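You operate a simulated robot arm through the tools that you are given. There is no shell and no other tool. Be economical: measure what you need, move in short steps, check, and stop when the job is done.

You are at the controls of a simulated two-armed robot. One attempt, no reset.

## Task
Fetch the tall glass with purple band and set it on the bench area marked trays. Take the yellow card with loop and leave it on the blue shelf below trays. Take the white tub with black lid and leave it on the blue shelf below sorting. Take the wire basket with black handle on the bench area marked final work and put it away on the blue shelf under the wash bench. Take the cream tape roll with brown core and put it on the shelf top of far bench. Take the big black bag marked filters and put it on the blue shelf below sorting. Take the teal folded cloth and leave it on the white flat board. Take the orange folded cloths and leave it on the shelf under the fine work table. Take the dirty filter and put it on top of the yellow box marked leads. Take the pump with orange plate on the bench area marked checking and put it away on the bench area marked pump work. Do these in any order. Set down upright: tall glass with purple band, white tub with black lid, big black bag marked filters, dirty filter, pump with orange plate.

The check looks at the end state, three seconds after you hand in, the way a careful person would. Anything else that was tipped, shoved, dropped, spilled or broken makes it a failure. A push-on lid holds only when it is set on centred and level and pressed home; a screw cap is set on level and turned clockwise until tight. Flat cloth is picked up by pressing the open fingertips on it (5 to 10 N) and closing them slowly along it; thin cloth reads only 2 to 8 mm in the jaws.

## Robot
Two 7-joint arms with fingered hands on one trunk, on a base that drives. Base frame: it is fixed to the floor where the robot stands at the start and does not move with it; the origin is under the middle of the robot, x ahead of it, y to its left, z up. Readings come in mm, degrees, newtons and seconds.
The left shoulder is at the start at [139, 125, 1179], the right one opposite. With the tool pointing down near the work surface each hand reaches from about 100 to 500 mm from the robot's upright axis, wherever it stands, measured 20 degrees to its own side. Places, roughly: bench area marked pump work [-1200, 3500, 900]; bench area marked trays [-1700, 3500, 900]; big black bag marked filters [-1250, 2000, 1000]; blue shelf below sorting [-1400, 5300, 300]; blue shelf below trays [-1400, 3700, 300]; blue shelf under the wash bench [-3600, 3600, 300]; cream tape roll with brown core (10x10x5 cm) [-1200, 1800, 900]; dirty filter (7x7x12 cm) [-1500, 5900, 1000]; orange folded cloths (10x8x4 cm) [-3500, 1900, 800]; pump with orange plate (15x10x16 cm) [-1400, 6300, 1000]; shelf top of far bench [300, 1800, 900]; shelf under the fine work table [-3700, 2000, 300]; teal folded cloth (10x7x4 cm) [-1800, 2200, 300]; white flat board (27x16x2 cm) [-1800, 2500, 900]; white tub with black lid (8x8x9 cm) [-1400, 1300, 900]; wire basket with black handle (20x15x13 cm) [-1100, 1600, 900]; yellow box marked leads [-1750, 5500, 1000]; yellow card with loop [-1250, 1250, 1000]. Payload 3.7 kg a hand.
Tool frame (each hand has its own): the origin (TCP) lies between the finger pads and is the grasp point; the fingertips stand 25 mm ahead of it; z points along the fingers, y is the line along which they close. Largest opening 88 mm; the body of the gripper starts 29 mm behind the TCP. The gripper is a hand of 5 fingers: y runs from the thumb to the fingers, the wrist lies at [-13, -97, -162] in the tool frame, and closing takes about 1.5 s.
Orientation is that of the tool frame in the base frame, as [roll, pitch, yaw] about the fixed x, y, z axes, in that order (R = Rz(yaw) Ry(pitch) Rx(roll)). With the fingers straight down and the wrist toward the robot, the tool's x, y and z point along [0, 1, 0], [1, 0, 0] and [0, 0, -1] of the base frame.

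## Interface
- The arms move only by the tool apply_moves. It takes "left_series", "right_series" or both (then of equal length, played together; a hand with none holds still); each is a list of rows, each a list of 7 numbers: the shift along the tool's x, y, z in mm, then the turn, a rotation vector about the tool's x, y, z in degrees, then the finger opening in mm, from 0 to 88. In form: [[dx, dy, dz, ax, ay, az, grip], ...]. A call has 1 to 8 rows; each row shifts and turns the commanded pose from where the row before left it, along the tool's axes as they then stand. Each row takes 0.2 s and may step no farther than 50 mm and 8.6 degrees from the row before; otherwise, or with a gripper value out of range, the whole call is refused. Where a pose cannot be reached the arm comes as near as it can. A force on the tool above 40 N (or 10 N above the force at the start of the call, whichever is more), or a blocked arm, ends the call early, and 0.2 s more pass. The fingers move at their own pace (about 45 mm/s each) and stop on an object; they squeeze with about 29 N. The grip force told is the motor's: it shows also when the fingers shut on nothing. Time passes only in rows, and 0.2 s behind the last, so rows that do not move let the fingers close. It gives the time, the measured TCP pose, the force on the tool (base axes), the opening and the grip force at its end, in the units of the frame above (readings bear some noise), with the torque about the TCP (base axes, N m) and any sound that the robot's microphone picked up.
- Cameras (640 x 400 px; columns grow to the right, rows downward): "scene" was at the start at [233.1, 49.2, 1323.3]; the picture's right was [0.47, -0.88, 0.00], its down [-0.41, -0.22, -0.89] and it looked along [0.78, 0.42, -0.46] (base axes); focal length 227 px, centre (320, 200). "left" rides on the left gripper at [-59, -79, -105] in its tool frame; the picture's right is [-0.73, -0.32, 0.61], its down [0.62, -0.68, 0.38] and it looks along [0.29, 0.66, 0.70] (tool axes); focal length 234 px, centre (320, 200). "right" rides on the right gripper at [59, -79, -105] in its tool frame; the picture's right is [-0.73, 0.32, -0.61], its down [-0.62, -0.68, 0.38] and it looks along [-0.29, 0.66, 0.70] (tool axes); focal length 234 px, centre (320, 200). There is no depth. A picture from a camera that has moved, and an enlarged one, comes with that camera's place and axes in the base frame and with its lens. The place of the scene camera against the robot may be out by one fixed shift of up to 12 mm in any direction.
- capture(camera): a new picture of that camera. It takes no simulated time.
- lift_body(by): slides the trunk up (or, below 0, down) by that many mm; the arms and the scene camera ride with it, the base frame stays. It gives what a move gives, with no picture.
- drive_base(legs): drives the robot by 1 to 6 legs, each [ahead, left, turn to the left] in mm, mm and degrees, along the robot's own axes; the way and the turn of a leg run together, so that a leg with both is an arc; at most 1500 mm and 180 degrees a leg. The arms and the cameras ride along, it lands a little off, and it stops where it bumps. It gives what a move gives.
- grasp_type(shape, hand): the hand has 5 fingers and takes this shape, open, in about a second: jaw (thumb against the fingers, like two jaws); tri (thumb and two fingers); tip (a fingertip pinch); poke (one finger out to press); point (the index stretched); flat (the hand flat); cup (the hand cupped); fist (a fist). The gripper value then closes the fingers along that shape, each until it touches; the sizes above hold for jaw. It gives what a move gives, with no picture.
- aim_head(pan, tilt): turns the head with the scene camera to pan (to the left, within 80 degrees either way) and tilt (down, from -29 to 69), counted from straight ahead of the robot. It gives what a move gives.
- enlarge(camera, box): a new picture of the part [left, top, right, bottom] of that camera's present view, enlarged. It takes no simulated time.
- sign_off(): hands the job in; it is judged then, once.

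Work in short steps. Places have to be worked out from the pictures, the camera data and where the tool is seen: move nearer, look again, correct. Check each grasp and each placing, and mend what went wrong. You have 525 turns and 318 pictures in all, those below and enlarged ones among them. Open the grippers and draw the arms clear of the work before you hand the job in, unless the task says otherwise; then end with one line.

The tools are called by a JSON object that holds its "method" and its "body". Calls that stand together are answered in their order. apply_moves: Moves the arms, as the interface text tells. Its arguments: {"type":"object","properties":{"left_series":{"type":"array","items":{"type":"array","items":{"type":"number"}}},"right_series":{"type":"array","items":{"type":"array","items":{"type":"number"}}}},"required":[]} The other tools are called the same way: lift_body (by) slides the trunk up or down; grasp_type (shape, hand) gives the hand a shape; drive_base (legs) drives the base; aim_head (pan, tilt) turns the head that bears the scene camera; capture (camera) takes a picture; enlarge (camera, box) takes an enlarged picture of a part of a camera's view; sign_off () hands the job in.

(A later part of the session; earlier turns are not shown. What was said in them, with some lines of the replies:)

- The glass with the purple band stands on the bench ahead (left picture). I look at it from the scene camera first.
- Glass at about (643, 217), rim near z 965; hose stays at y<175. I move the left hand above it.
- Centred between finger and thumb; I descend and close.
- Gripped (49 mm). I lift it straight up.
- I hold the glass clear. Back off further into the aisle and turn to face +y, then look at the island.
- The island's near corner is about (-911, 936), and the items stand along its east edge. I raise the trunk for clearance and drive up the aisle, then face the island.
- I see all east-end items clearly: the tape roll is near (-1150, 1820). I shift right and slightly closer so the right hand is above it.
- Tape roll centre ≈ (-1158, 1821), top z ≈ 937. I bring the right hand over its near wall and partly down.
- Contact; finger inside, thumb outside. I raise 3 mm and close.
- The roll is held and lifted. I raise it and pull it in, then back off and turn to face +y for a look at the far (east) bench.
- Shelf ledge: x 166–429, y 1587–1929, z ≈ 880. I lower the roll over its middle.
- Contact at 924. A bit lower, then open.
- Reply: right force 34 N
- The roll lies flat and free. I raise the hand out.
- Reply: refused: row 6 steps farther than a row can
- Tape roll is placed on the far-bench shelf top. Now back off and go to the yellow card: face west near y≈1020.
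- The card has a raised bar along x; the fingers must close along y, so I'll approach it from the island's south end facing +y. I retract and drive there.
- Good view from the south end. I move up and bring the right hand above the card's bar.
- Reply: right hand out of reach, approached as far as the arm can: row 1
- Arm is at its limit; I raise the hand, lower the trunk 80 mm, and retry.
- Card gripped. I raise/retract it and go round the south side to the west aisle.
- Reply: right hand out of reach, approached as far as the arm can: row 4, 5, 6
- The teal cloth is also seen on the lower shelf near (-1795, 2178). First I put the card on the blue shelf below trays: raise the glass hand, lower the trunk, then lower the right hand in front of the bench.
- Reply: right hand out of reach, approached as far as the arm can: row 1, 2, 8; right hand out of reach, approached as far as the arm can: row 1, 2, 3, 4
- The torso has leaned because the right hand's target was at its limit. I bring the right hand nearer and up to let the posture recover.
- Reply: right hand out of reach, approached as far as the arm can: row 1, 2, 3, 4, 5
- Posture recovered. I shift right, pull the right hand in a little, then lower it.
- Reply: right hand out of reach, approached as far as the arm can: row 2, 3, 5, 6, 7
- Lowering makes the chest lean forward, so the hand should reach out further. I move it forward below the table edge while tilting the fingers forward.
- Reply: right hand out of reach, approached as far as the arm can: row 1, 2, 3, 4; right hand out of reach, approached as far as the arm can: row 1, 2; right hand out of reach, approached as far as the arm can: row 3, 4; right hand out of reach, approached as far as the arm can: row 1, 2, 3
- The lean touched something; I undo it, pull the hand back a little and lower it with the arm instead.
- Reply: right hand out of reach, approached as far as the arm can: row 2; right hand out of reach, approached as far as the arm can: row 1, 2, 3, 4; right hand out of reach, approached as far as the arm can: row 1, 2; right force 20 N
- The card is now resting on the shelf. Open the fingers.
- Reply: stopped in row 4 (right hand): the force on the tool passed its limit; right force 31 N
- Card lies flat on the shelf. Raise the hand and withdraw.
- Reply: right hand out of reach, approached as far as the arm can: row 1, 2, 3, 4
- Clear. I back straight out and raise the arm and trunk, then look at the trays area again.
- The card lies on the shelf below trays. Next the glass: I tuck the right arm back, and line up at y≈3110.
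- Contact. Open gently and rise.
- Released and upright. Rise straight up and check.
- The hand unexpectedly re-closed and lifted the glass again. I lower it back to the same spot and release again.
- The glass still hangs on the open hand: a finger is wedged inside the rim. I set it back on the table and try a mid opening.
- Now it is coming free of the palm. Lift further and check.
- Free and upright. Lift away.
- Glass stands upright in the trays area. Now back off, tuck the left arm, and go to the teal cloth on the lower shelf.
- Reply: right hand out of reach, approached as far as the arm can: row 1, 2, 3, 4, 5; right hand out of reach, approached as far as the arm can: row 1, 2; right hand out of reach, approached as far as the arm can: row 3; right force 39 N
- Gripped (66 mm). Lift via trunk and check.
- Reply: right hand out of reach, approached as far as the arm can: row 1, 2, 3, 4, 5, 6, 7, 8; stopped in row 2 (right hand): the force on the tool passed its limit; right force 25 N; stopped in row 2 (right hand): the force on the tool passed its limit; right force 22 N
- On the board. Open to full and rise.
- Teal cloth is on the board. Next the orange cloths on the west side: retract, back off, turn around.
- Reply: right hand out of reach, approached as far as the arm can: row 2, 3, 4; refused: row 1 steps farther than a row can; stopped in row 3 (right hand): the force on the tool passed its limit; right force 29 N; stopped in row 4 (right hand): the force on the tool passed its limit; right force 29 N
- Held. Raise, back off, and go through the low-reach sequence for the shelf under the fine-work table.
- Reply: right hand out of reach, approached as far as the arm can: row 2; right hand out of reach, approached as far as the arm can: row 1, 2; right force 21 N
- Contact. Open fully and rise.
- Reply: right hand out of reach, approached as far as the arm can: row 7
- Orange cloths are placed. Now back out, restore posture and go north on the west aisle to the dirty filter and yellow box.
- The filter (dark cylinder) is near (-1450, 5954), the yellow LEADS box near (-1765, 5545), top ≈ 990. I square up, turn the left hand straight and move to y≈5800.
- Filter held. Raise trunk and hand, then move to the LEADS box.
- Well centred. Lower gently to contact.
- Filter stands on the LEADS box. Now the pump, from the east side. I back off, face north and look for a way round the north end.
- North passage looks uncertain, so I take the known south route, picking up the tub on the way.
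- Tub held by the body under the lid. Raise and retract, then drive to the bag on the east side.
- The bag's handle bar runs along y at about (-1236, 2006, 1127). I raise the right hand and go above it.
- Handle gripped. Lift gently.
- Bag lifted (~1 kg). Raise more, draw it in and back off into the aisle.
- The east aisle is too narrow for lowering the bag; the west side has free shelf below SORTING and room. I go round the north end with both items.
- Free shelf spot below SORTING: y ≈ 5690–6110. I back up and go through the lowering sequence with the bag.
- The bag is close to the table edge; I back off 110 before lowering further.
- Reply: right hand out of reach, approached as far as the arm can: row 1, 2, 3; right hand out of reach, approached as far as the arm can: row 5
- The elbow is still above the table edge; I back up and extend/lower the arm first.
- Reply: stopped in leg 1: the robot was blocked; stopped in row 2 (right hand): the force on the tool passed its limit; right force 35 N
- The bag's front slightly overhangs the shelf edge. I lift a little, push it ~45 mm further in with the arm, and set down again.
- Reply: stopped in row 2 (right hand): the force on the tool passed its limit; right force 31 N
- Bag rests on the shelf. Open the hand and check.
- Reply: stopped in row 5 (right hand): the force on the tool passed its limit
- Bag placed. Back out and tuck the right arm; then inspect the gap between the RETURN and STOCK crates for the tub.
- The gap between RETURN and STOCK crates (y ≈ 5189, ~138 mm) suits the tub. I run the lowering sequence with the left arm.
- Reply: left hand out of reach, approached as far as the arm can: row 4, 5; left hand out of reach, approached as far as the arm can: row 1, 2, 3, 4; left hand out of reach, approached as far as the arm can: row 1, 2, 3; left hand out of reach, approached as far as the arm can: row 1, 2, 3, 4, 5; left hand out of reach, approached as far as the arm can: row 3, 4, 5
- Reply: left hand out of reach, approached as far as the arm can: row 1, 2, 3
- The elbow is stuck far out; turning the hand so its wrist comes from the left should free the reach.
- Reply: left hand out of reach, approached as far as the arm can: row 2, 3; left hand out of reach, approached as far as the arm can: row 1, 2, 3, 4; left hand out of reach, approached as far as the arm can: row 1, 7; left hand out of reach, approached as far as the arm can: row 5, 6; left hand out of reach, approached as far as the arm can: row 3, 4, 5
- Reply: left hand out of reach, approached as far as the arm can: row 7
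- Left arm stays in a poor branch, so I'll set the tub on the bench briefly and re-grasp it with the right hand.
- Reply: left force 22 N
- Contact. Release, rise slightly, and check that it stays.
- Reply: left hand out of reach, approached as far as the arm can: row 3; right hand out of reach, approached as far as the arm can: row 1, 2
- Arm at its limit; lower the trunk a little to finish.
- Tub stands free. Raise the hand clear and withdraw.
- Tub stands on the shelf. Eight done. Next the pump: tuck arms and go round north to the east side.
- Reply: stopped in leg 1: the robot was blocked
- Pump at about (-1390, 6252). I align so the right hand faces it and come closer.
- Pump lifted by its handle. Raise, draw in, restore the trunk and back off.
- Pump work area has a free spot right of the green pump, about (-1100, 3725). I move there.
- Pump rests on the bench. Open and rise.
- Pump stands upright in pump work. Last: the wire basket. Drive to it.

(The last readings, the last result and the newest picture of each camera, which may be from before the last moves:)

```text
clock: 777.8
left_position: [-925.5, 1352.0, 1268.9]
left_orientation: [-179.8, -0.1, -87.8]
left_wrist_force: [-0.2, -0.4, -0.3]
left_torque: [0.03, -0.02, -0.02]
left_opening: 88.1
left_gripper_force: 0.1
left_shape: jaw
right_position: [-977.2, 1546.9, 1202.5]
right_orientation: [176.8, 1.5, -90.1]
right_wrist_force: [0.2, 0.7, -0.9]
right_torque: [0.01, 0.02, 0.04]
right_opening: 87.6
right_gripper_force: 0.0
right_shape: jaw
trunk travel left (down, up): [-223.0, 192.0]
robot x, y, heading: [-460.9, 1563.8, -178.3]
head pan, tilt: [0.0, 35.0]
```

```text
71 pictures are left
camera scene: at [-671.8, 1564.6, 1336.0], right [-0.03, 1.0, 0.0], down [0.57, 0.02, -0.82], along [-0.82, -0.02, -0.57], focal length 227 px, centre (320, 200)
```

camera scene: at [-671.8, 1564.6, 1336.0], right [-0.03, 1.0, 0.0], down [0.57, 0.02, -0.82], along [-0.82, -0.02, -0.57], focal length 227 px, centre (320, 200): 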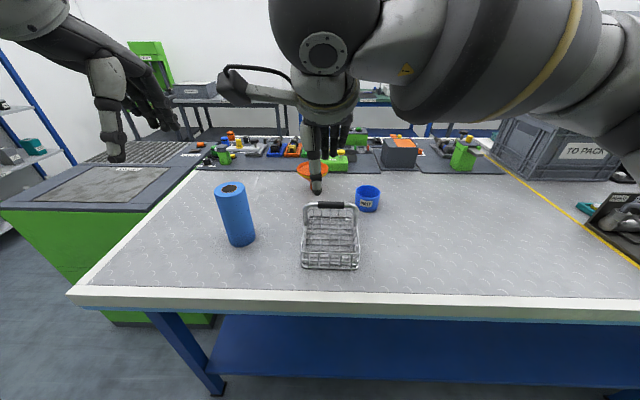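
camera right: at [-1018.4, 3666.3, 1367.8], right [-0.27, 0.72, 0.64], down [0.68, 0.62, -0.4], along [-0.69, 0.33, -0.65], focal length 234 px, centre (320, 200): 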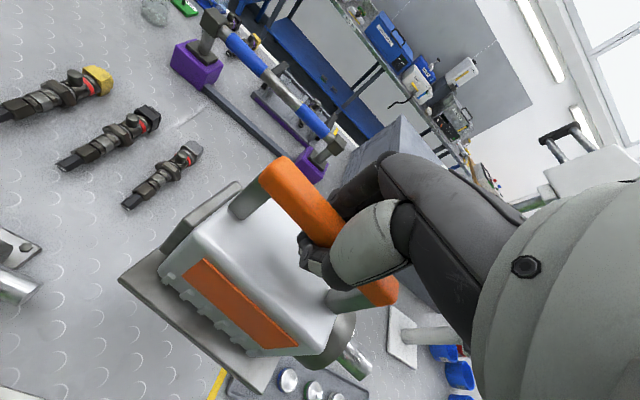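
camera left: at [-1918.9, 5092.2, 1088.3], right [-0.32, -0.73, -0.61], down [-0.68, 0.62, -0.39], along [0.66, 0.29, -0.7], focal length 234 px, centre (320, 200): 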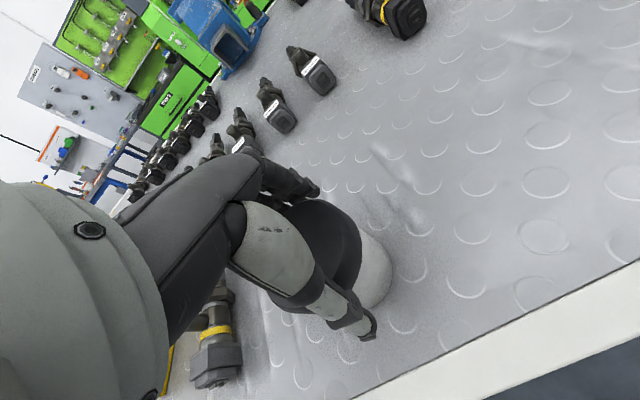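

{"method": "drive_base", "body": {"legs": [[30, -20, -1.7]]}}

{"method": "apply_moves", "body": {"right_series": [[0, 30, 25, 0, 0, 0, 70], [0, 30, 30, 0, 0, 0, 70], [0, 30, 30, 0, 0, 0, 70]]}}

{"method": "capture", "body": {"camera": "right"}}

{"method": "enlarge", "body": {"camera": "scene", "box": [260, 160, 420, 280]}}

```text
clock: 778.7
left_position: [-961.4, 1387.6, 1268.9]
left_orientation: [-179.7, -0.1, -89.6]
left_wrist_force: [0.2, -0.2, -0.6]
left_torque: [-0.02, 0.0, 0.03]
left_opening: 87.8
left_gripper_force: 0.0
left_shape: jaw
right_position: [-1008.7, 1583.3, 1203.4]
right_orientation: [176.8, 1.4, -91.7]
right_wrist_force: [0.4, 0.1, 1.0]
right_torque: [-0.01, 0.0, -0.01]
right_opening: 87.8
right_gripper_force: 0.1
right_shape: jaw
trunk travel left (down, up): [-223.0, 192.0]
robot x, y, heading: [-491.6, 1586.3, 180.0]
head pan, tilt: [0.0, 35.0]
```

```text
clock: 779.5
left_position: [-963.0, 1384.7, 1268.2]
left_orientation: [-179.7, 0.0, -89.6]
left_wrist_force: [0.6, 0.2, -0.1]
left_torque: [0.01, -0.02, -0.01]
left_opening: 88.0
left_gripper_force: 0.1
left_shape: jaw
right_position: [-1102.8, 1585.8, 1121.9]
right_orientation: [176.9, 1.5, -91.6]
right_wrist_force: [-1.0, 0.1, -0.1]
right_torque: [0.02, -0.03, 0.03]
right_opening: 70.2
right_gripper_force: 0.1
right_shape: jaw
trunk travel left (down, up): [-223.0, 192.0]
robot x, y, heading: [-486.5, 1583.5, 180.0]
head pan, tilt: [0.0, 35.0]
```

```text
70 pictures are left
camera right: at [-1020.0, 1520.7, 1221.2], right [-0.27, 0.72, 0.64], down [0.68, 0.61, -0.4], along [-0.69, 0.33, -0.65], focal length 234 px, centre (320, 200)
```

right: 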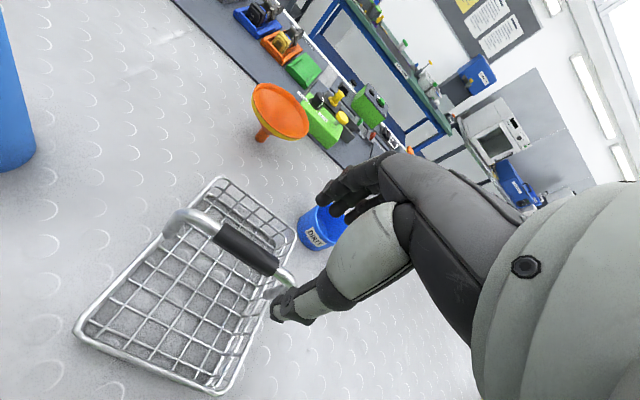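

```text
3.33 times, centred on (340, 220) of scene
camera zoom: at [-703.2, 1589.9, 1335.8], right [0.0, 1.0, 0.0], down [0.57, 0.0, -0.82], along [-0.82, 0.0, -0.57], focal length 757 px, centre (253, 133)
```

zoom: 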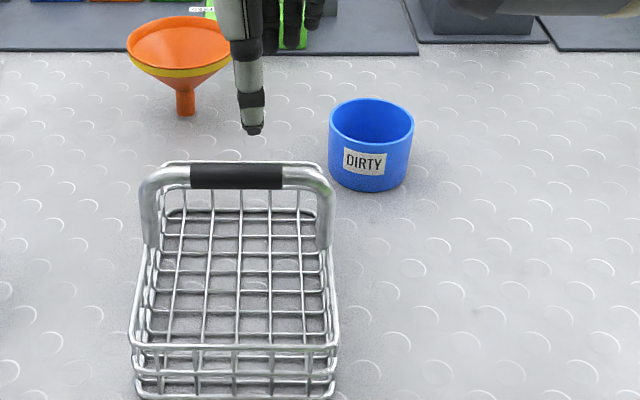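

{"method": "apply_moves", "body": {"right_series": [[5, 14, 30, 0, 0, 0, 70], [5, 13, 30, 0, 0, 0, 70], [0, 0, 25, 0, 0, 0, 70]]}}

{"method": "capture", "body": {"camera": "right"}}

```text
clock: 780.3
left_position: [-961.7, 1385.3, 1267.8]
left_orientation: [-179.5, -0.1, -89.6]
left_wrist_force: [-0.2, -0.7, 0.3]
left_torque: [0.01, 0.03, -0.02]
left_opening: 88.1
left_gripper_force: 0.0
left_shape: jaw
right_position: [-1135.1, 1577.9, 1037.1]
right_orientation: [176.7, 1.5, -91.7]
right_wrist_force: [-0.6, -1.1, 0.6]
right_torque: [0.01, -0.01, 0.02]
right_opening: 70.1
right_gripper_force: 0.1
right_shape: jaw
trunk travel left (down, up): [-223.0, 192.0]
robot x, y, heading: [-487.4, 1582.7, 180.0]
head pan, tilt: [0.0, 35.0]
```

```text
68 pictures are left
camera right: at [-1051.2, 1514.4, 1136.2], right [-0.27, 0.72, 0.64], down [0.68, 0.61, -0.4], along [-0.69, 0.33, -0.65], focal length 234 px, centre (320, 200)
```

right: 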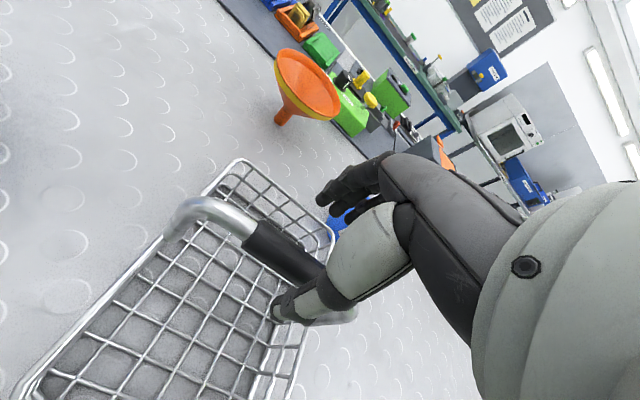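

{"method": "apply_moves", "body": {"right_series": [[0, -5, 18, 0, 0, 0, 70], [0, 0, 14, 0, 0, 0, 70]]}}

{"method": "apply_moves", "body": {"right_series": [[0, 0, 0, 0, 0, 0, 0], [0, 0, 0, 0, 0, 0, 0], [0, 0, 0, 0, 0, 0, 0], [0, 0, 0, 0, 0, 0, 0], [0, 0, 0, 0, 0, 0, 0], [0, 0, 0, 0, 0, 0, 0]]}}

{"method": "capture", "body": {"camera": "right"}}

```text
clock: 780.9
left_position: [-961.5, 1385.6, 1267.9]
left_orientation: [-179.7, -0.2, -89.5]
left_wrist_force: [0.5, 0.4, 0.5]
left_torque: [-0.01, 0.0, -0.04]
left_opening: 87.9
left_gripper_force: 0.2
left_shape: jaw
right_position: [-1130.7, 1579.3, 1006.8]
right_orientation: [176.9, 1.5, -91.8]
right_wrist_force: [-0.3, 0.1, -0.3]
right_torque: [0.02, 0.0, 0.03]
right_opening: 70.3
right_gripper_force: 0.1
right_shape: jaw
trunk travel left (down, up): [-223.0, 192.0]
robot x, y, heading: [-487.2, 1586.0, 180.1]
head pan, tilt: [0.0, 35.0]
```

```text
clock: 782.3
left_position: [-961.8, 1385.4, 1268.3]
left_orientation: [-179.7, -0.1, -89.5]
left_wrist_force: [0.4, -0.8, -0.1]
left_torque: [0.0, -0.05, -0.01]
left_opening: 87.9
left_gripper_force: 0.0
left_shape: jaw
right_position: [-1131.1, 1579.1, 1005.4]
right_orientation: [176.9, 1.5, -91.7]
right_wrist_force: [0.8, 1.2, -0.1]
right_torque: [0.02, 0.04, 0.01]
right_opening: 0.0
right_gripper_force: 29.6
right_shape: jaw
trunk travel left (down, up): [-223.0, 192.0]
robot x, y, heading: [-492.4, 1582.0, 179.9]
head pan, tilt: [0.0, 35.0]
```

```text
67 pictures are left
camera right: at [-1048.1, 1515.7, 1104.4], right [-0.27, 0.72, 0.64], down [0.68, 0.61, -0.4], along [-0.68, 0.33, -0.65], focal length 234 px, centre (320, 200)
```

right: 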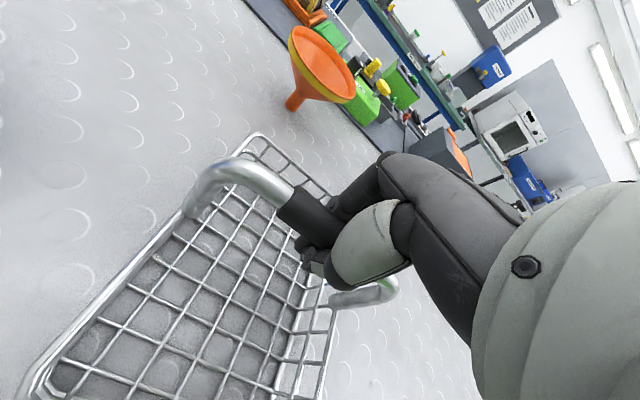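

{"method": "apply_moves", "body": {"right_series": [[0, 0, -10, 0, 0, 0, 0], [0, 0, -15, 0, 0, 0, 0], [0, 0, -20, 0, 0, 0, 0]]}}

{"method": "capture", "body": {"camera": "scene"}}

```text
clock: 783.1
left_position: [-960.7, 1385.1, 1269.4]
left_orientation: [-179.7, -0.1, -89.6]
left_wrist_force: [0.0, 0.0, -0.5]
left_torque: [0.01, 0.02, 0.0]
left_opening: 87.9
left_gripper_force: 0.0
left_shape: jaw
right_position: [-1127.8, 1578.4, 1053.2]
right_orientation: [176.8, 1.5, -91.6]
right_wrist_force: [-1.0, -0.6, -1.5]
right_torque: [0.0, 0.03, -0.02]
right_opening: 0.0
right_gripper_force: 29.1
right_shape: jaw
trunk travel left (down, up): [-223.0, 192.0]
robot x, y, heading: [-489.3, 1582.0, 179.9]
head pan, tilt: [0.0, 35.0]
```

```text
66 pictures are left
camera scene: at [-702.0, 1590.0, 1336.1], right [0.0, 1.0, 0.0], down [0.57, 0.0, -0.82], along [-0.82, 0.0, -0.57], focal length 227 px, centre (320, 200)
```

scene: 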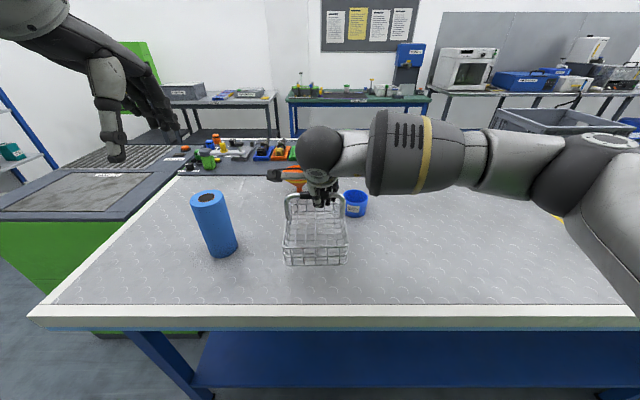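

Basket is lifted. Raise, draw in and take the south route to the wash bench in the west.

{"method": "apply_moves", "body": {"right_series": [[0, 0, -40, 0, 0, 0, 0], [0, 0, -40, 0, 0, 0, 0], [0, 0, -40, 0, 0, 0, 0], [0, -40, -20, 0, 0, 0, 0], [0, -40, 0, 0, 0, 0, 0], [0, -40, 0, 0, 0, 0, 0]]}}

{"method": "capture", "body": {"camera": "right"}}

{"method": "drive_base", "body": {"legs": [[-60, 0, 0], [0, 0, 90], [820, 0, 0], [820, 0, 0], [0, 0, -90]]}}

```text
clock: 784.5
left_position: [-960.0, 1384.3, 1268.7]
left_orientation: [-179.8, -0.1, -89.6]
left_wrist_force: [-0.4, 0.2, -0.7]
left_torque: [-0.02, 0.0, -0.01]
left_opening: 88.0
left_gripper_force: 0.0
left_shape: jaw
right_position: [-999.5, 1571.2, 1187.1]
right_orientation: [176.8, 1.5, -91.7]
right_wrist_force: [1.5, 0.5, -1.4]
right_torque: [-0.01, 0.04, 0.0]
right_opening: 0.2
right_gripper_force: 28.9
right_shape: jaw
trunk travel left (down, up): [-223.0, 192.0]
robot x, y, heading: [-491.3, 1581.3, 180.1]
head pan, tilt: [0.0, 35.0]
```

```text
65 pictures are left
camera right: at [-916.2, 1506.3, 1285.6], right [-0.27, 0.72, 0.64], down [0.68, 0.61, -0.4], along [-0.69, 0.33, -0.65], focal length 234 px, centre (320, 200)
```

right: 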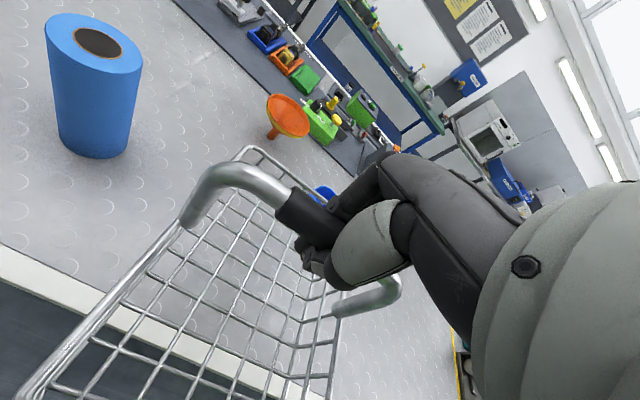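

```text
clock: 801.0
left_position: [-894.2, -260.2, 1270.1]
left_orientation: [-179.6, -0.1, -88.5]
left_wrist_force: [0.3, 0.1, 0.8]
left_torque: [-0.01, -0.04, 0.03]
left_opening: 87.9
left_gripper_force: 0.1
left_shape: jaw
right_position: [-935.7, -75.4, 1186.3]
right_orientation: [176.8, 1.5, -90.5]
right_wrist_force: [1.1, 0.1, -1.2]
right_torque: [-0.01, 0.01, -0.03]
right_opening: 0.0
right_gripper_force: 29.1
right_shape: jaw
trunk travel left (down, up): [-223.0, 192.0]
robot x, y, heading: [-423.6, -50.6, -178.6]
head pan, tilt: [0.0, 35.0]
```

{"method": "drive_base", "body": {"legs": [[1100, 0, -1.4], [1100, 0, 0], [0, 0, -90]]}}

{"method": "drive_base", "body": {"legs": [[1200, 0, 0], [1200, 0, 0], [1150, 0, 0]]}}

```text
clock: 815.7
left_position: [-2837.2, 397.3, 1269.3]
left_orientation: [-179.8, -0.1, -178.4]
left_wrist_force: [0.4, 0.7, 0.7]
left_torque: [-0.04, -0.01, 0.04]
left_opening: 88.0
left_gripper_force: 0.0
left_shape: jaw
right_position: [-2652.7, 440.9, 1185.8]
right_orientation: [176.8, 1.6, 179.5]
right_wrist_force: [1.1, -0.2, -2.2]
right_torque: [0.02, 0.0, 0.01]
right_opening: 0.0
right_gripper_force: 28.9
right_shape: jaw
trunk travel left (down, up): [-223.0, 192.0]
robot x, y, heading: [-2628.6, -77.8, 91.3]
head pan, tilt: [0.0, 35.0]
```

```text
clock: 832.9
left_position: [-2869.7, 3947.0, 1269.3]
left_orientation: [-179.7, -0.1, -179.1]
left_wrist_force: [-0.3, -0.2, -0.5]
left_torque: [-0.02, 0.0, -0.01]
left_opening: 87.7
left_gripper_force: 0.1
left_shape: jaw
right_position: [-2684.8, 3987.2, 1186.9]
right_orientation: [176.8, 1.5, 178.6]
right_wrist_force: [0.6, 0.0, -2.4]
right_torque: [-0.02, -0.01, -0.02]
right_opening: 0.2
right_gripper_force: 28.8
right_shape: jaw
trunk travel left (down, up): [-223.0, 192.0]
robot x, y, heading: [-2668.8, 3475.2, 90.2]
head pan, tilt: [0.0, 35.0]
```

Now turn west and look at the wash bench.

{"method": "drive_base", "body": {"legs": [[0, 0, 90]]}}

{"method": "aim_head", "body": {"pan": -10, "tilt": 35}}

{"method": "capture", "body": {"camera": "scene"}}

```text
clock: 837.0
left_position: [-3149.5, 3301.2, 1268.3]
left_orientation: [-179.7, 0.0, -92.7]
left_wrist_force: [0.5, -1.0, 0.4]
left_torque: [0.02, 0.02, 0.03]
left_opening: 88.1
left_gripper_force: 0.0
left_shape: jaw
right_position: [-3179.0, 3489.4, 1185.7]
right_orientation: [176.8, 1.5, -94.8]
right_wrist_force: [0.4, 0.3, -2.3]
right_torque: [-0.03, 0.06, -0.02]
right_opening: 0.0
right_gripper_force: 29.3
right_shape: jaw
trunk travel left (down, up): [-223.0, 192.0]
robot x, y, heading: [-2667.8, 3477.9, 176.8]
head pan, tilt: [0.0, 35.0]
```

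```text
clock: 837.7
left_position: [-3150.0, 3301.8, 1268.7]
left_orientation: [-179.7, -0.1, -92.7]
left_wrist_force: [-0.1, 0.2, -0.5]
left_torque: [-0.01, 0.02, 0.04]
left_opening: 88.0
left_gripper_force: 0.0
left_shape: jaw
right_position: [-3178.2, 3489.4, 1186.2]
right_orientation: [177.0, 1.5, -94.8]
right_wrist_force: [-0.5, 0.5, -2.3]
right_torque: [0.02, 0.0, -0.02]
right_opening: 0.2
right_gripper_force: 28.9
right_shape: jaw
trunk travel left (down, up): [-223.0, 192.0]
robot x, y, heading: [-2670.9, 3475.1, 177.0]
head pan, tilt: [-10.0, 35.0]
```

```text
64 pictures are left
camera scene: at [-2878.5, 3508.1, 1336.0], right [0.23, 0.97, 0.0], down [0.56, -0.13, -0.82], along [-0.8, 0.19, -0.57], focal length 227 px, centre (320, 200)
```

scene: 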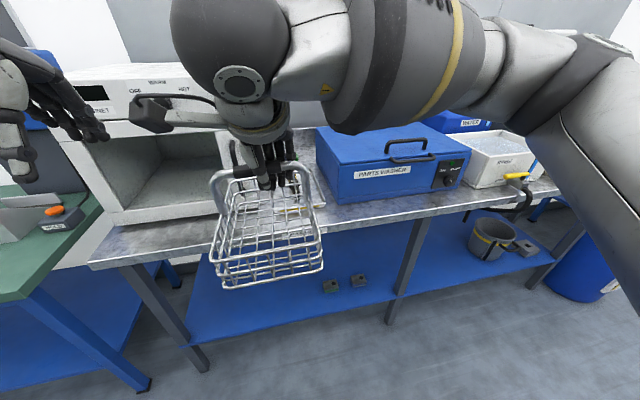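

{"method": "drive_base", "body": {"legs": [[-180, 0, 3.0]]}}

{"method": "apply_moves", "body": {"right_series": [[-5, 20, 30, -3, 0, 0, 0], [-5, 20, 35, -3, 0, 0, 0], [-5, 20, 40, -3, 0, 0, 0], [-5, 15, 40, 0, 0, 0, 0], [-5, 15, 40, 0, 0, 0, 0], [0, 10, 35, 0, 0, 0, 0]]}}

{"method": "lift_body", "body": {"by": -90}}

{"method": "apply_moves", "body": {"right_series": [[0, 6, 40, 0, 0, 0, 0], [0, 6, 40, 0, 0, 0, 0], [0, 6, 40, 0, 0, 0, 0], [0, 6, 40, 0, 0, 0, 0], [0, 4, 40, 0, 0, 0, 0]]}}

{"method": "lift_body", "body": {"by": -70}}

{"method": "capture", "body": {"camera": "scene"}}

```text
clock: 839.2
left_position: [-2957.1, 3272.5, 1268.3]
left_orientation: [-179.6, -0.1, -89.7]
left_wrist_force: [-0.2, 0.5, 0.8]
left_torque: [-0.02, 0.02, -0.02]
left_opening: 88.0
left_gripper_force: 0.1
left_shape: jaw
right_position: [-2997.1, 3457.5, 1185.3]
right_orientation: [176.9, 1.5, -91.8]
right_wrist_force: [0.5, -0.6, -2.7]
right_torque: [0.02, 0.0, 0.04]
right_opening: 0.0
right_gripper_force: 28.7
right_shape: jaw
trunk travel left (down, up): [-223.0, 192.0]
robot x, y, heading: [-2483.6, 3470.0, 179.9]
head pan, tilt: [-10.0, 35.0]
```

```text
clock: 840.6
left_position: [-2959.3, 3271.7, 1268.0]
left_orientation: [-179.7, -0.1, -89.7]
left_wrist_force: [0.0, -0.8, 0.7]
left_torque: [0.04, -0.01, 0.01]
left_opening: 88.2
left_gripper_force: 0.0
left_shape: jaw
right_position: [-3131.4, 3489.9, 984.6]
right_orientation: [167.9, 1.5, -91.7]
right_wrist_force: [0.4, -0.2, -1.9]
right_torque: [0.01, -0.01, 0.02]
right_opening: 0.0
right_gripper_force: 29.2
right_shape: jaw
trunk travel left (down, up): [-223.0, 192.0]
robot x, y, heading: [-2483.1, 3472.2, 180.2]
head pan, tilt: [-10.0, 35.0]
```

```text
clock: 841.9
left_position: [-2956.2, 3271.6, 1180.0]
left_orientation: [-179.8, -0.2, -89.6]
left_wrist_force: [-0.7, 0.1, 0.2]
left_torque: [0.02, 0.0, 0.04]
left_opening: 88.1
left_gripper_force: 0.1
left_shape: jaw
right_position: [-3129.2, 3490.9, 897.4]
right_orientation: [167.8, 1.5, -91.7]
right_wrist_force: [0.2, 0.4, -1.7]
right_torque: [0.0, 0.0, -0.04]
right_opening: 0.0
right_gripper_force: 28.8
right_shape: jaw
trunk travel left (down, up): [-133.0, 282.0]
robot x, y, heading: [-2486.6, 3468.7, 180.2]
head pan, tilt: [-10.0, 35.0]
```

```text
clock: 843.1
left_position: [-2960.0, 3271.3, 1177.7]
left_orientation: [-179.6, 0.0, -89.8]
left_wrist_force: [0.0, -0.3, 0.6]
left_torque: [-0.01, 0.02, 0.01]
left_opening: 87.8
left_gripper_force: 0.0
left_shape: jaw
right_position: [-3200.1, 3497.5, 706.0]
right_orientation: [168.0, 1.4, -91.7]
right_wrist_force: [-1.2, -1.0, -2.8]
right_torque: [-0.02, 0.0, 0.01]
right_opening: 0.0
right_gripper_force: 28.6
right_shape: jaw
trunk travel left (down, up): [-133.0, 282.0]
robot x, y, heading: [-2487.2, 3474.2, 179.9]
head pan, tilt: [-10.0, 35.0]
```

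```text
clock: 844.1
left_position: [-2963.4, 3271.4, 1106.7]
left_orientation: [-179.2, 0.7, -88.8]
left_wrist_force: [-13.5, 7.7, 10.7]
left_torque: [-0.11, -2.44, 1.52]
left_opening: 88.1
left_gripper_force: 0.0
left_shape: jaw
right_position: [-3197.7, 3498.7, 629.2]
right_orientation: [168.5, 1.4, -91.7]
right_wrist_force: [-0.1, -0.2, -2.1]
right_torque: [-0.01, -0.02, -0.02]
right_opening: 0.0
right_gripper_force: 29.2
right_shape: jaw
trunk travel left (down, up): [-61.0, 354.0]
robot x, y, heading: [-2487.5, 3470.1, 179.7]
head pan, tilt: [-10.0, 35.0]
stopped: the force on the tool passed its limit (the readings are from after the stop); the commanded pose is now the measured one
```

```text
63 pictures are left
camera scene: at [-2865.0, 3488.3, 1149.3], right [0.13, 0.99, 0.0], down [0.57, -0.08, -0.82], along [-0.81, 0.11, -0.58], focal length 227 px, centre (320, 200)
```

scene: 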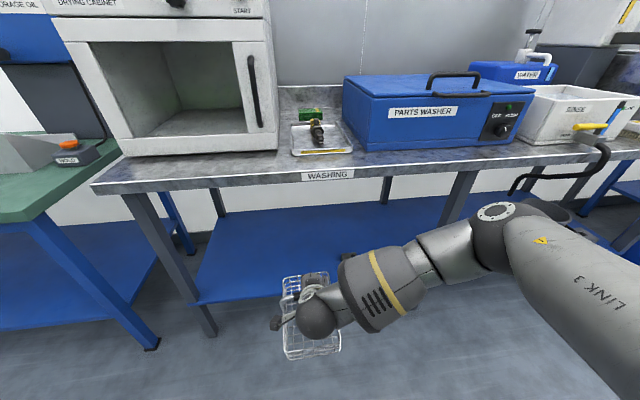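

The left hand is crowding the body; I move it forward and up, and continue lowering the basket.

{"method": "apply_moves", "body": {"left_series": [[0, 20, -30, 0, 0, 0, 88], [0, 30, -30, 0, 0, 0, 88], [0, 30, -20, 0, 0, 0, 88], [0, 30, 0, 0, 0, 0, 88], [0, 20, 0, 0, 0, 0, 88]], "right_series": [[0, -10, 15, 4, 0, 0, 0], [0, -15, 20, 4, 0, 0, 0], [0, 0, 30, 0, 0, 0, 0], [0, 0, 30, 0, 0, 0, 0], [0, 0, 20, 0, 0, 0, 0]]}}

{"method": "capture", "body": {"camera": "scene"}}

```text
clock: 845.3
left_position: [-3096.1, 3268.6, 1184.6]
left_orientation: [-179.1, 0.4, -89.3]
left_wrist_force: [-0.4, -0.2, -0.8]
left_torque: [-0.02, -0.02, 0.01]
left_opening: 87.9
left_gripper_force: 0.0
left_shape: jaw
right_position: [-3186.3, 3501.2, 510.6]
right_orientation: [176.4, 1.5, -91.9]
right_wrist_force: [0.2, 1.0, -1.7]
right_torque: [0.01, 0.02, -0.01]
right_opening: 0.0
right_gripper_force: 28.6
right_shape: jaw
trunk travel left (down, up): [-61.0, 354.0]
robot x, y, heading: [-2490.0, 3470.9, 179.9]
head pan, tilt: [-10.0, 35.0]
```

```text
62 pictures are left
camera scene: at [-2865.3, 3492.2, 1149.7], right [0.17, 0.98, 0.0], down [0.57, -0.1, -0.82], along [-0.81, 0.14, -0.57], focal length 227 px, centre (320, 200)
```

scene: 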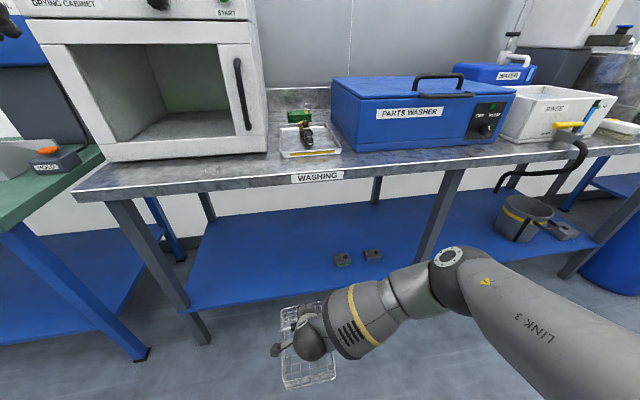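

{"method": "apply_moves", "body": {"left_series": [[15, -10, -40, 0, 0, 0, 88], [15, -20, -40, 0, 0, 0, 88], [15, -30, -20, 0, 0, 0, 88], [15, -30, 0, 0, 0, 0, 88]], "right_series": [[0, 12, 18, 0, 0, 0, 0], [0, 12, 18, 0, 0, 0, 0], [0, 12, 15, 0, 0, 0, 0], [0, 8, 10, 0, 0, 0, 0]]}}

{"method": "drive_base", "body": {"legs": [[200, 0, 0]]}}

{"method": "capture", "body": {"camera": "scene"}}

{"method": "capture", "body": {"camera": "right"}}

```text
clock: 846.3
left_position: [-3004.5, 3206.8, 1286.6]
left_orientation: [-179.2, 0.4, -89.2]
left_wrist_force: [-0.9, -0.1, -0.4]
left_torque: [-0.02, 0.03, 0.01]
left_opening: 88.0
left_gripper_force: 0.0
left_shape: jaw
right_position: [-3232.3, 3503.2, 453.1]
right_orientation: [176.3, 1.4, -91.7]
right_wrist_force: [-0.3, 0.8, -2.7]
right_torque: [-0.02, 0.0, 0.03]
right_opening: 0.1
right_gripper_force: 28.9
right_shape: jaw
trunk travel left (down, up): [-61.0, 354.0]
robot x, y, heading: [-2486.0, 3468.0, 180.1]
head pan, tilt: [-10.0, 35.0]
```

```text
clock: 847.9
left_position: [-3208.1, 3209.7, 1285.9]
left_orientation: [-179.1, 0.3, -89.3]
left_wrist_force: [0.2, 0.9, -0.4]
left_torque: [0.02, 0.01, 0.0]
left_opening: 87.9
left_gripper_force: 0.0
left_shape: jaw
right_position: [-3433.5, 3506.1, 453.2]
right_orientation: [176.4, 1.5, -91.9]
right_wrist_force: [-0.5, 0.1, -1.9]
right_torque: [0.02, 0.05, 0.02]
right_opening: 0.0
right_gripper_force: 29.0
right_shape: jaw
trunk travel left (down, up): [-61.0, 354.0]
robot x, y, heading: [-2684.0, 3468.0, 179.7]
head pan, tilt: [-10.0, 35.0]
```

```text
61 pictures are left
camera scene: at [-3065.7, 3493.3, 1149.7], right [0.18, 0.98, 0.0], down [0.57, -0.1, -0.82], along [-0.81, 0.14, -0.57], focal length 227 px, centre (320, 200)
```

scene: 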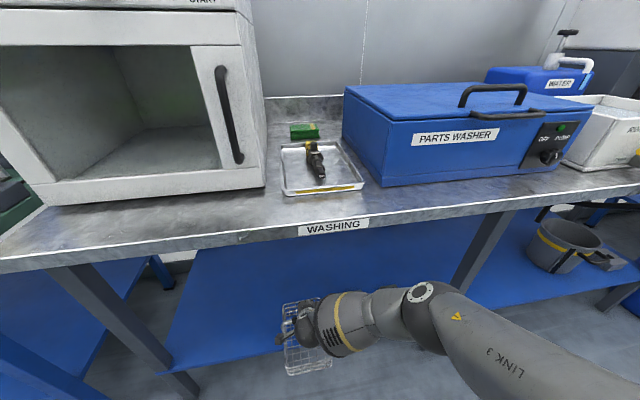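

```text
60 pictures are left
camera right: at [-3350.2, 3441.8, 550.5], right [-0.26, 0.72, 0.64], down [0.68, 0.61, -0.41], along [-0.69, 0.33, -0.65], focal length 234 px, centre (320, 200)
```

right: 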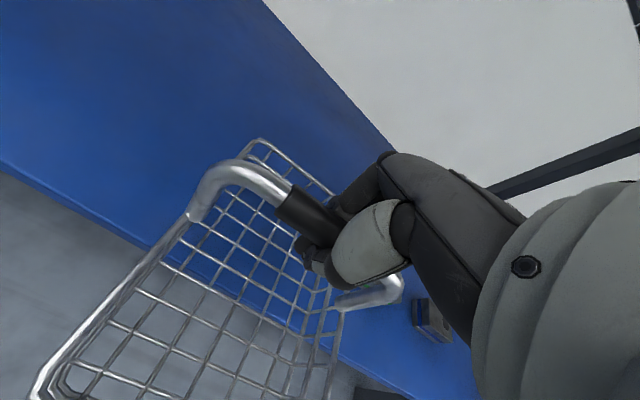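

{"method": "drive_base", "body": {"legs": [[115, 0, 0]]}}

{"method": "apply_moves", "body": {"right_series": [[0, 0, 12, 0, 0, 0, 0], [0, 0, 12, 0, 0, 0, 0]]}}

{"method": "capture", "body": {"camera": "scene"}}

{"method": "capture", "body": {"camera": "right"}}

```text
clock: 849.1
left_position: [-3322.1, 3210.4, 1286.9]
left_orientation: [-179.2, 0.4, -89.2]
left_wrist_force: [-0.1, -0.8, -1.1]
left_torque: [0.01, 0.02, 0.01]
left_opening: 88.1
left_gripper_force: 0.1
left_shape: jaw
right_position: [-3548.0, 3507.3, 453.1]
right_orientation: [176.4, 1.5, -91.8]
right_wrist_force: [0.1, 1.0, -2.9]
right_torque: [-0.02, 0.04, -0.02]
right_opening: 0.0
right_gripper_force: 29.2
right_shape: jaw
trunk travel left (down, up): [-61.0, 354.0]
robot x, y, heading: [-2801.4, 3471.3, 179.9]
head pan, tilt: [-10.0, 35.0]
```

```text
clock: 849.7
left_position: [-3321.7, 3208.8, 1286.3]
left_orientation: [-179.3, 0.5, -89.3]
left_wrist_force: [0.6, 0.0, -0.1]
left_torque: [0.0, -0.02, 0.03]
left_opening: 88.0
left_gripper_force: 0.1
left_shape: jaw
right_position: [-3550.7, 3508.9, 428.6]
right_orientation: [176.5, 1.5, -92.0]
right_wrist_force: [-0.8, 1.0, -2.3]
right_torque: [-0.03, 0.02, 0.03]
right_opening: 0.0
right_gripper_force: 29.0
right_shape: jaw
trunk travel left (down, up): [-61.0, 354.0]
robot x, y, heading: [-2799.4, 3467.7, 179.6]
head pan, tilt: [-10.0, 35.0]
```

```text
59 pictures are left
camera scene: at [-3179.4, 3494.1, 1149.8], right [0.18, 0.98, 0.0], down [0.56, -0.1, -0.82], along [-0.81, 0.15, -0.57], focal length 227 px, centre (320, 200)
```

scene: 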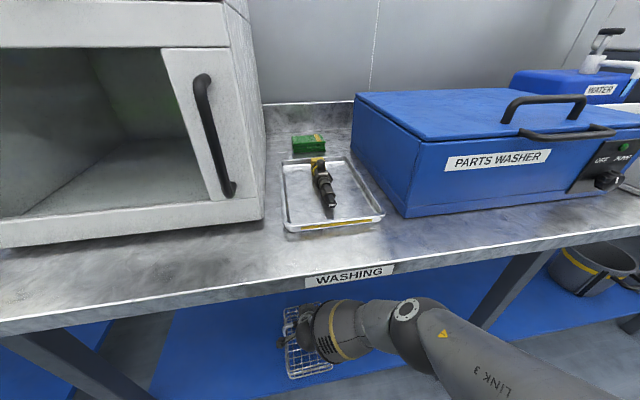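

```text
58 pictures are left
camera right: at [-3467.0, 3444.2, 526.3], right [-0.26, 0.72, 0.65], down [0.68, 0.61, -0.41], along [-0.69, 0.33, -0.65], focal length 234 px, centre (320, 200)
```

right: 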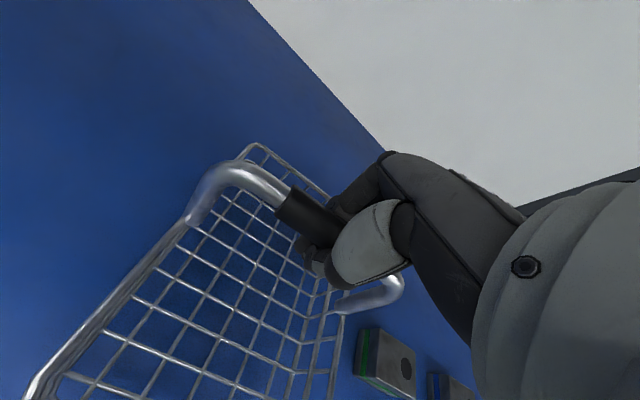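

{"method": "apply_moves", "body": {"right_series": [[0, 0, 8, 0, 0, 0, 0], [0, 0, 8, 0, 0, 0, 0]]}}

{"method": "apply_moves", "body": {"right_series": [[0, 0, 7, 0, 0, 0, 0], [0, 0, 7, 0, 0, 0, 0]]}}

```text
clock: 850.3
left_position: [-3321.6, 3210.6, 1286.2]
left_orientation: [-179.2, 0.4, -89.3]
left_wrist_force: [-0.4, 0.6, 0.1]
left_torque: [0.0, 0.02, -0.01]
left_opening: 88.4
left_gripper_force: 0.0
left_shape: jaw
right_position: [-3551.1, 3508.5, 412.6]
right_orientation: [176.4, 1.4, -91.9]
right_wrist_force: [-0.6, 0.2, -2.7]
right_torque: [0.01, 0.02, -0.01]
right_opening: 0.0
right_gripper_force: 29.4
right_shape: jaw
trunk travel left (down, up): [-61.0, 354.0]
robot x, y, heading: [-2800.1, 3474.1, 179.9]
head pan, tilt: [-10.0, 35.0]
```

```text
clock: 850.9
left_position: [-3322.4, 3208.9, 1287.1]
left_orientation: [-179.2, 0.4, -89.3]
left_wrist_force: [0.1, -0.7, 0.3]
left_torque: [0.02, 0.02, 0.01]
left_opening: 88.0
left_gripper_force: 0.1
left_shape: jaw
right_position: [-3552.0, 3508.3, 400.5]
right_orientation: [176.4, 1.6, -91.8]
right_wrist_force: [-1.8, -0.3, 0.8]
right_torque: [0.02, -0.02, -0.04]
right_opening: 0.0
right_gripper_force: 29.8
right_shape: jaw
trunk travel left (down, up): [-61.0, 354.0]
robot x, y, heading: [-2799.7, 3467.2, 179.8]
head pan, tilt: [-10.0, 35.0]
```

{"method": "apply_moves", "body": {"right_series": [[0, 0, 4, 0, 0, 0, 0], [0, 0, 0, 0, 0, 0, 70], [0, 0, 0, 0, 0, 0, 70], [0, 0, 0, 0, 0, 0, 70], [0, 0, 0, 0, 0, 0, 70]]}}

{"method": "apply_moves", "body": {"right_series": [[0, 0, -12, 0, 0, 0, 70], [0, 0, -20, 0, 0, 0, 70], [0, 0, -25, 0, 0, 0, 70]]}}

{"method": "capture", "body": {"camera": "right"}}

```text
clock: 852.1
left_position: [-3322.4, 3210.6, 1286.8]
left_orientation: [-179.3, 0.4, -89.3]
left_wrist_force: [-0.2, -0.4, -0.1]
left_torque: [-0.01, -0.03, 0.02]
left_opening: 88.1
left_gripper_force: 0.1
left_shape: jaw
right_position: [-3551.1, 3507.2, 394.5]
right_orientation: [176.5, 1.4, -91.9]
right_wrist_force: [0.8, 0.3, 0.5]
right_torque: [0.0, 0.0, 0.02]
right_opening: 69.6
right_gripper_force: 0.1
right_shape: jaw
trunk travel left (down, up): [-61.0, 354.0]
robot x, y, heading: [-2799.6, 3470.8, 179.9]
head pan, tilt: [-10.0, 35.0]
```

```text
clock: 852.9
left_position: [-3319.9, 3211.1, 1287.6]
left_orientation: [-179.2, 0.4, -89.3]
left_wrist_force: [-0.1, -0.1, 0.2]
left_torque: [-0.01, 0.01, 0.0]
left_opening: 88.2
left_gripper_force: 0.1
left_shape: jaw
right_position: [-3547.8, 3506.5, 454.0]
right_orientation: [176.4, 1.5, -92.0]
right_wrist_force: [-0.9, 0.4, 0.4]
right_torque: [-0.03, -0.02, 0.0]
right_opening: 69.6
right_gripper_force: 0.1
right_shape: jaw
trunk travel left (down, up): [-61.0, 354.0]
robot x, y, heading: [-2799.6, 3469.8, 179.9]
head pan, tilt: [-10.0, 35.0]
```

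```text
57 pictures are left
camera right: at [-3465.0, 3443.9, 552.0], right [-0.26, 0.72, 0.65], down [0.68, 0.61, -0.41], along [-0.69, 0.33, -0.65], focal length 234 px, centre (320, 200)
```

right: 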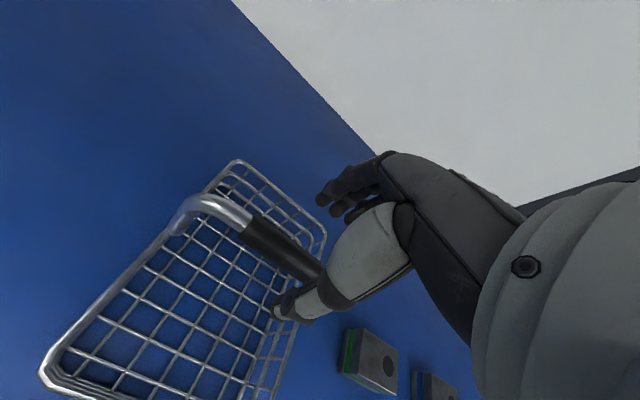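

{"method": "apply_moves", "body": {"right_series": [[0, 0, -25, 0, 0, 0, 70], [0, 0, -25, 0, 0, 0, 70]]}}

{"method": "drive_base", "body": {"legs": [[-330, 0, 0]]}}

{"method": "capture", "body": {"camera": "scene"}}

```text
clock: 853.5
left_position: [-3310.3, 3205.0, 1287.8]
left_orientation: [-179.5, 0.7, -89.3]
left_wrist_force: [-0.4, -0.4, 0.1]
left_torque: [0.0, -0.02, 0.0]
left_opening: 88.1
left_gripper_force: 0.0
left_shape: jaw
right_position: [-3529.9, 3498.3, 501.5]
right_orientation: [176.9, 1.7, -91.5]
right_wrist_force: [0.2, 0.4, -0.3]
right_torque: [0.0, 0.02, -0.02]
right_opening: 69.9
right_gripper_force: 0.0
right_shape: jaw
trunk travel left (down, up): [-61.0, 354.0]
robot x, y, heading: [-2799.7, 3468.3, 179.7]
head pan, tilt: [-10.0, 35.0]
```

```text
clock: 855.7
left_position: [-2991.3, 3208.2, 1286.1]
left_orientation: [-179.1, 0.4, -89.2]
left_wrist_force: [-0.1, 0.3, 0.8]
left_torque: [0.01, 0.04, -0.02]
left_opening: 88.1
left_gripper_force: 0.1
left_shape: jaw
right_position: [-3215.7, 3502.9, 503.4]
right_orientation: [176.5, 1.5, -91.8]
right_wrist_force: [-0.1, -0.8, 0.1]
right_torque: [-0.03, 0.0, 0.01]
right_opening: 70.0
right_gripper_force: 0.0
right_shape: jaw
trunk travel left (down, up): [-61.0, 354.0]
robot x, y, heading: [-2471.0, 3470.0, 180.0]
head pan, tilt: [-10.0, 35.0]
```

```text
56 pictures are left
camera scene: at [-2849.9, 3492.3, 1150.1], right [0.18, 0.98, 0.0], down [0.56, -0.1, -0.82], along [-0.81, 0.14, -0.57], focal length 227 px, centre (320, 200)
```

scene: 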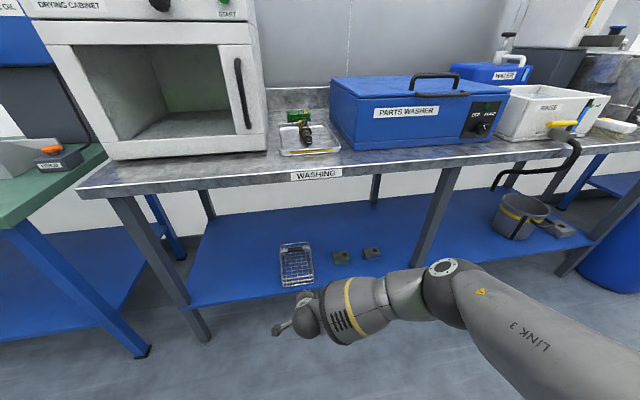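

All ten are placed. I restore posture, then check the spot where the robot was blocked earlier and the island items.

{"method": "lift_body", "body": {"by": 60}}

{"method": "apply_moves", "body": {"right_series": [[0, -5, -45, 0, 0, 0, 88], [0, -5, -45, 0, 0, 0, 88], [0, -5, -45, 0, 0, 0, 88], [0, -5, -45, 0, 0, 0, 88], [0, -5, -45, 0, 0, 0, 88], [0, -5, -45, 0, 0, 0, 88], [0, -5, -45, 0, 0, 0, 88]]}}

{"method": "lift_body", "body": {"by": 100}}

{"method": "apply_moves", "body": {"right_series": [[0, -40, -20, 0, 0, 0, 88], [0, -40, -20, 0, 0, 0, 88], [0, -40, -20, 0, 0, 0, 88], [0, -40, -20, 0, 0, 0, 88]]}}

{"method": "drive_base", "body": {"legs": [[0, -1300, 0]]}}

{"method": "aim_head", "body": {"pan": -15, "tilt": 30}}

{"method": "capture", "body": {"camera": "scene"}}

```text
clock: 856.7
left_position: [-2995.6, 3207.8, 1344.8]
left_orientation: [-178.9, 0.3, -89.1]
left_wrist_force: [-0.5, 0.3, 0.1]
left_torque: [-0.01, -0.05, 0.05]
left_opening: 87.9
left_gripper_force: 0.1
left_shape: jaw
right_position: [-3217.6, 3502.5, 559.3]
right_orientation: [176.7, 1.5, -91.8]
right_wrist_force: [0.1, -0.1, -0.1]
right_torque: [0.01, -0.04, 0.04]
right_opening: 69.9
right_gripper_force: 0.1
right_shape: jaw
trunk travel left (down, up): [-121.0, 294.0]
robot x, y, heading: [-2475.8, 3473.0, 179.9]
head pan, tilt: [-10.0, 35.0]
```

```text
clock: 858.3
left_position: [-2992.8, 3206.7, 1346.6]
left_orientation: [-179.2, 0.4, -89.1]
left_wrist_force: [0.0, 0.4, 0.4]
left_torque: [0.02, 0.02, -0.03]
left_opening: 88.0
left_gripper_force: 0.1
left_shape: jaw
right_position: [-3162.4, 3490.9, 877.8]
right_orientation: [176.4, 1.5, -91.8]
right_wrist_force: [0.1, -0.3, 1.2]
right_torque: [0.03, 0.02, -0.01]
right_opening: 87.8
right_gripper_force: 0.1
right_shape: jaw
trunk travel left (down, up): [-121.0, 294.0]
robot x, y, heading: [-2469.4, 3470.2, 179.8]
head pan, tilt: [-10.0, 35.0]
```

```text
clock: 859.6
left_position: [-2994.0, 3207.7, 1445.0]
left_orientation: [-179.1, 0.4, -89.3]
left_wrist_force: [0.0, -0.3, -0.9]
left_torque: [-0.02, -0.01, 0.02]
left_opening: 87.7
left_gripper_force: 0.1
left_shape: jaw
right_position: [-3163.6, 3492.7, 973.0]
right_orientation: [176.6, 1.5, -91.8]
right_wrist_force: [-0.7, -0.3, 0.3]
right_torque: [0.02, 0.0, -0.02]
right_opening: 87.7
right_gripper_force: 0.0
right_shape: jaw
trunk travel left (down, up): [-221.0, 194.0]
robot x, y, heading: [-2470.6, 3468.0, 179.4]
head pan, tilt: [-10.0, 35.0]
```

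```text
clock: 860.6
left_position: [-2991.2, 3208.0, 1446.9]
left_orientation: [-179.2, 0.4, -89.2]
left_wrist_force: [-0.6, 0.5, -0.6]
left_torque: [-0.01, 0.02, -0.02]
left_opening: 87.9
left_gripper_force: 0.0
left_shape: jaw
right_position: [-2999.0, 3484.6, 1045.0]
right_orientation: [176.5, 1.4, -91.9]
right_wrist_force: [-1.0, 0.5, 0.2]
right_torque: [0.01, -0.01, 0.0]
right_opening: 87.5
right_gripper_force: 0.2
right_shape: jaw
trunk travel left (down, up): [-221.0, 194.0]
robot x, y, heading: [-2468.9, 3470.4, 179.7]
head pan, tilt: [-10.0, 35.0]
```

```text
clock: 867.2
left_position: [-2993.2, 4515.5, 1446.3]
left_orientation: [-179.2, 0.4, -88.7]
left_wrist_force: [0.3, 0.3, 0.2]
left_torque: [0.02, 0.0, -0.04]
left_opening: 87.9
left_gripper_force: 0.0
left_shape: jaw
right_position: [-3000.9, 4793.6, 1043.8]
right_orientation: [176.4, 1.5, -91.2]
right_wrist_force: [-0.8, 0.8, 0.1]
right_torque: [0.01, -0.01, 0.0]
right_opening: 87.7
right_gripper_force: 0.1
right_shape: jaw
trunk travel left (down, up): [-221.0, 194.0]
robot x, y, heading: [-2473.0, 4783.4, -179.9]
head pan, tilt: [-10.0, 35.0]
```

```text
clock: 867.9
left_position: [-2993.2, 4515.6, 1446.0]
left_orientation: [-179.2, 0.4, -88.5]
left_wrist_force: [0.1, -0.4, -0.1]
left_torque: [0.0, 0.0, 0.0]
left_opening: 88.0
left_gripper_force: 0.1
left_shape: jaw
right_position: [-3002.2, 4791.9, 1044.5]
right_orientation: [176.4, 1.4, -91.2]
right_wrist_force: [0.1, 0.5, -0.2]
right_torque: [-0.01, -0.01, -0.01]
right_opening: 87.7
right_gripper_force: 0.1
right_shape: jaw
trunk travel left (down, up): [-221.0, 194.0]
robot x, y, heading: [-2474.8, 4782.8, -179.9]
head pan, tilt: [-15.0, 30.0]
```

```text
55 pictures are left
camera scene: at [-2689.0, 4810.8, 1342.2], right [0.25, 0.97, 0.0], down [0.48, -0.13, -0.87], along [-0.84, 0.22, -0.5], focal length 227 px, centre (320, 200)
```

scene: 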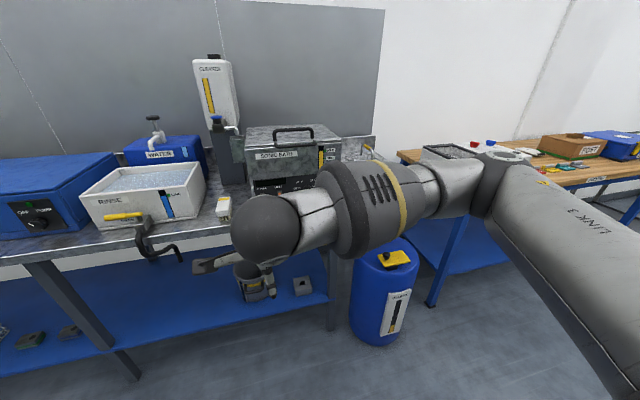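

Everything is placed and the drum that stopped the turn still stands upright. Both hands are open and clear of the benches, so I hand in.

{"method": "sign_off", "body": {}}

```text
The job is handed in.
```

All ten items are at their places and the job is handed in. The five you listed stood upright when I last saw them. One risk: the robot was blocked during a turn near the blue drum by the wooden bench. The drum is still upright, but I couldn't confirm that nothing there moved.
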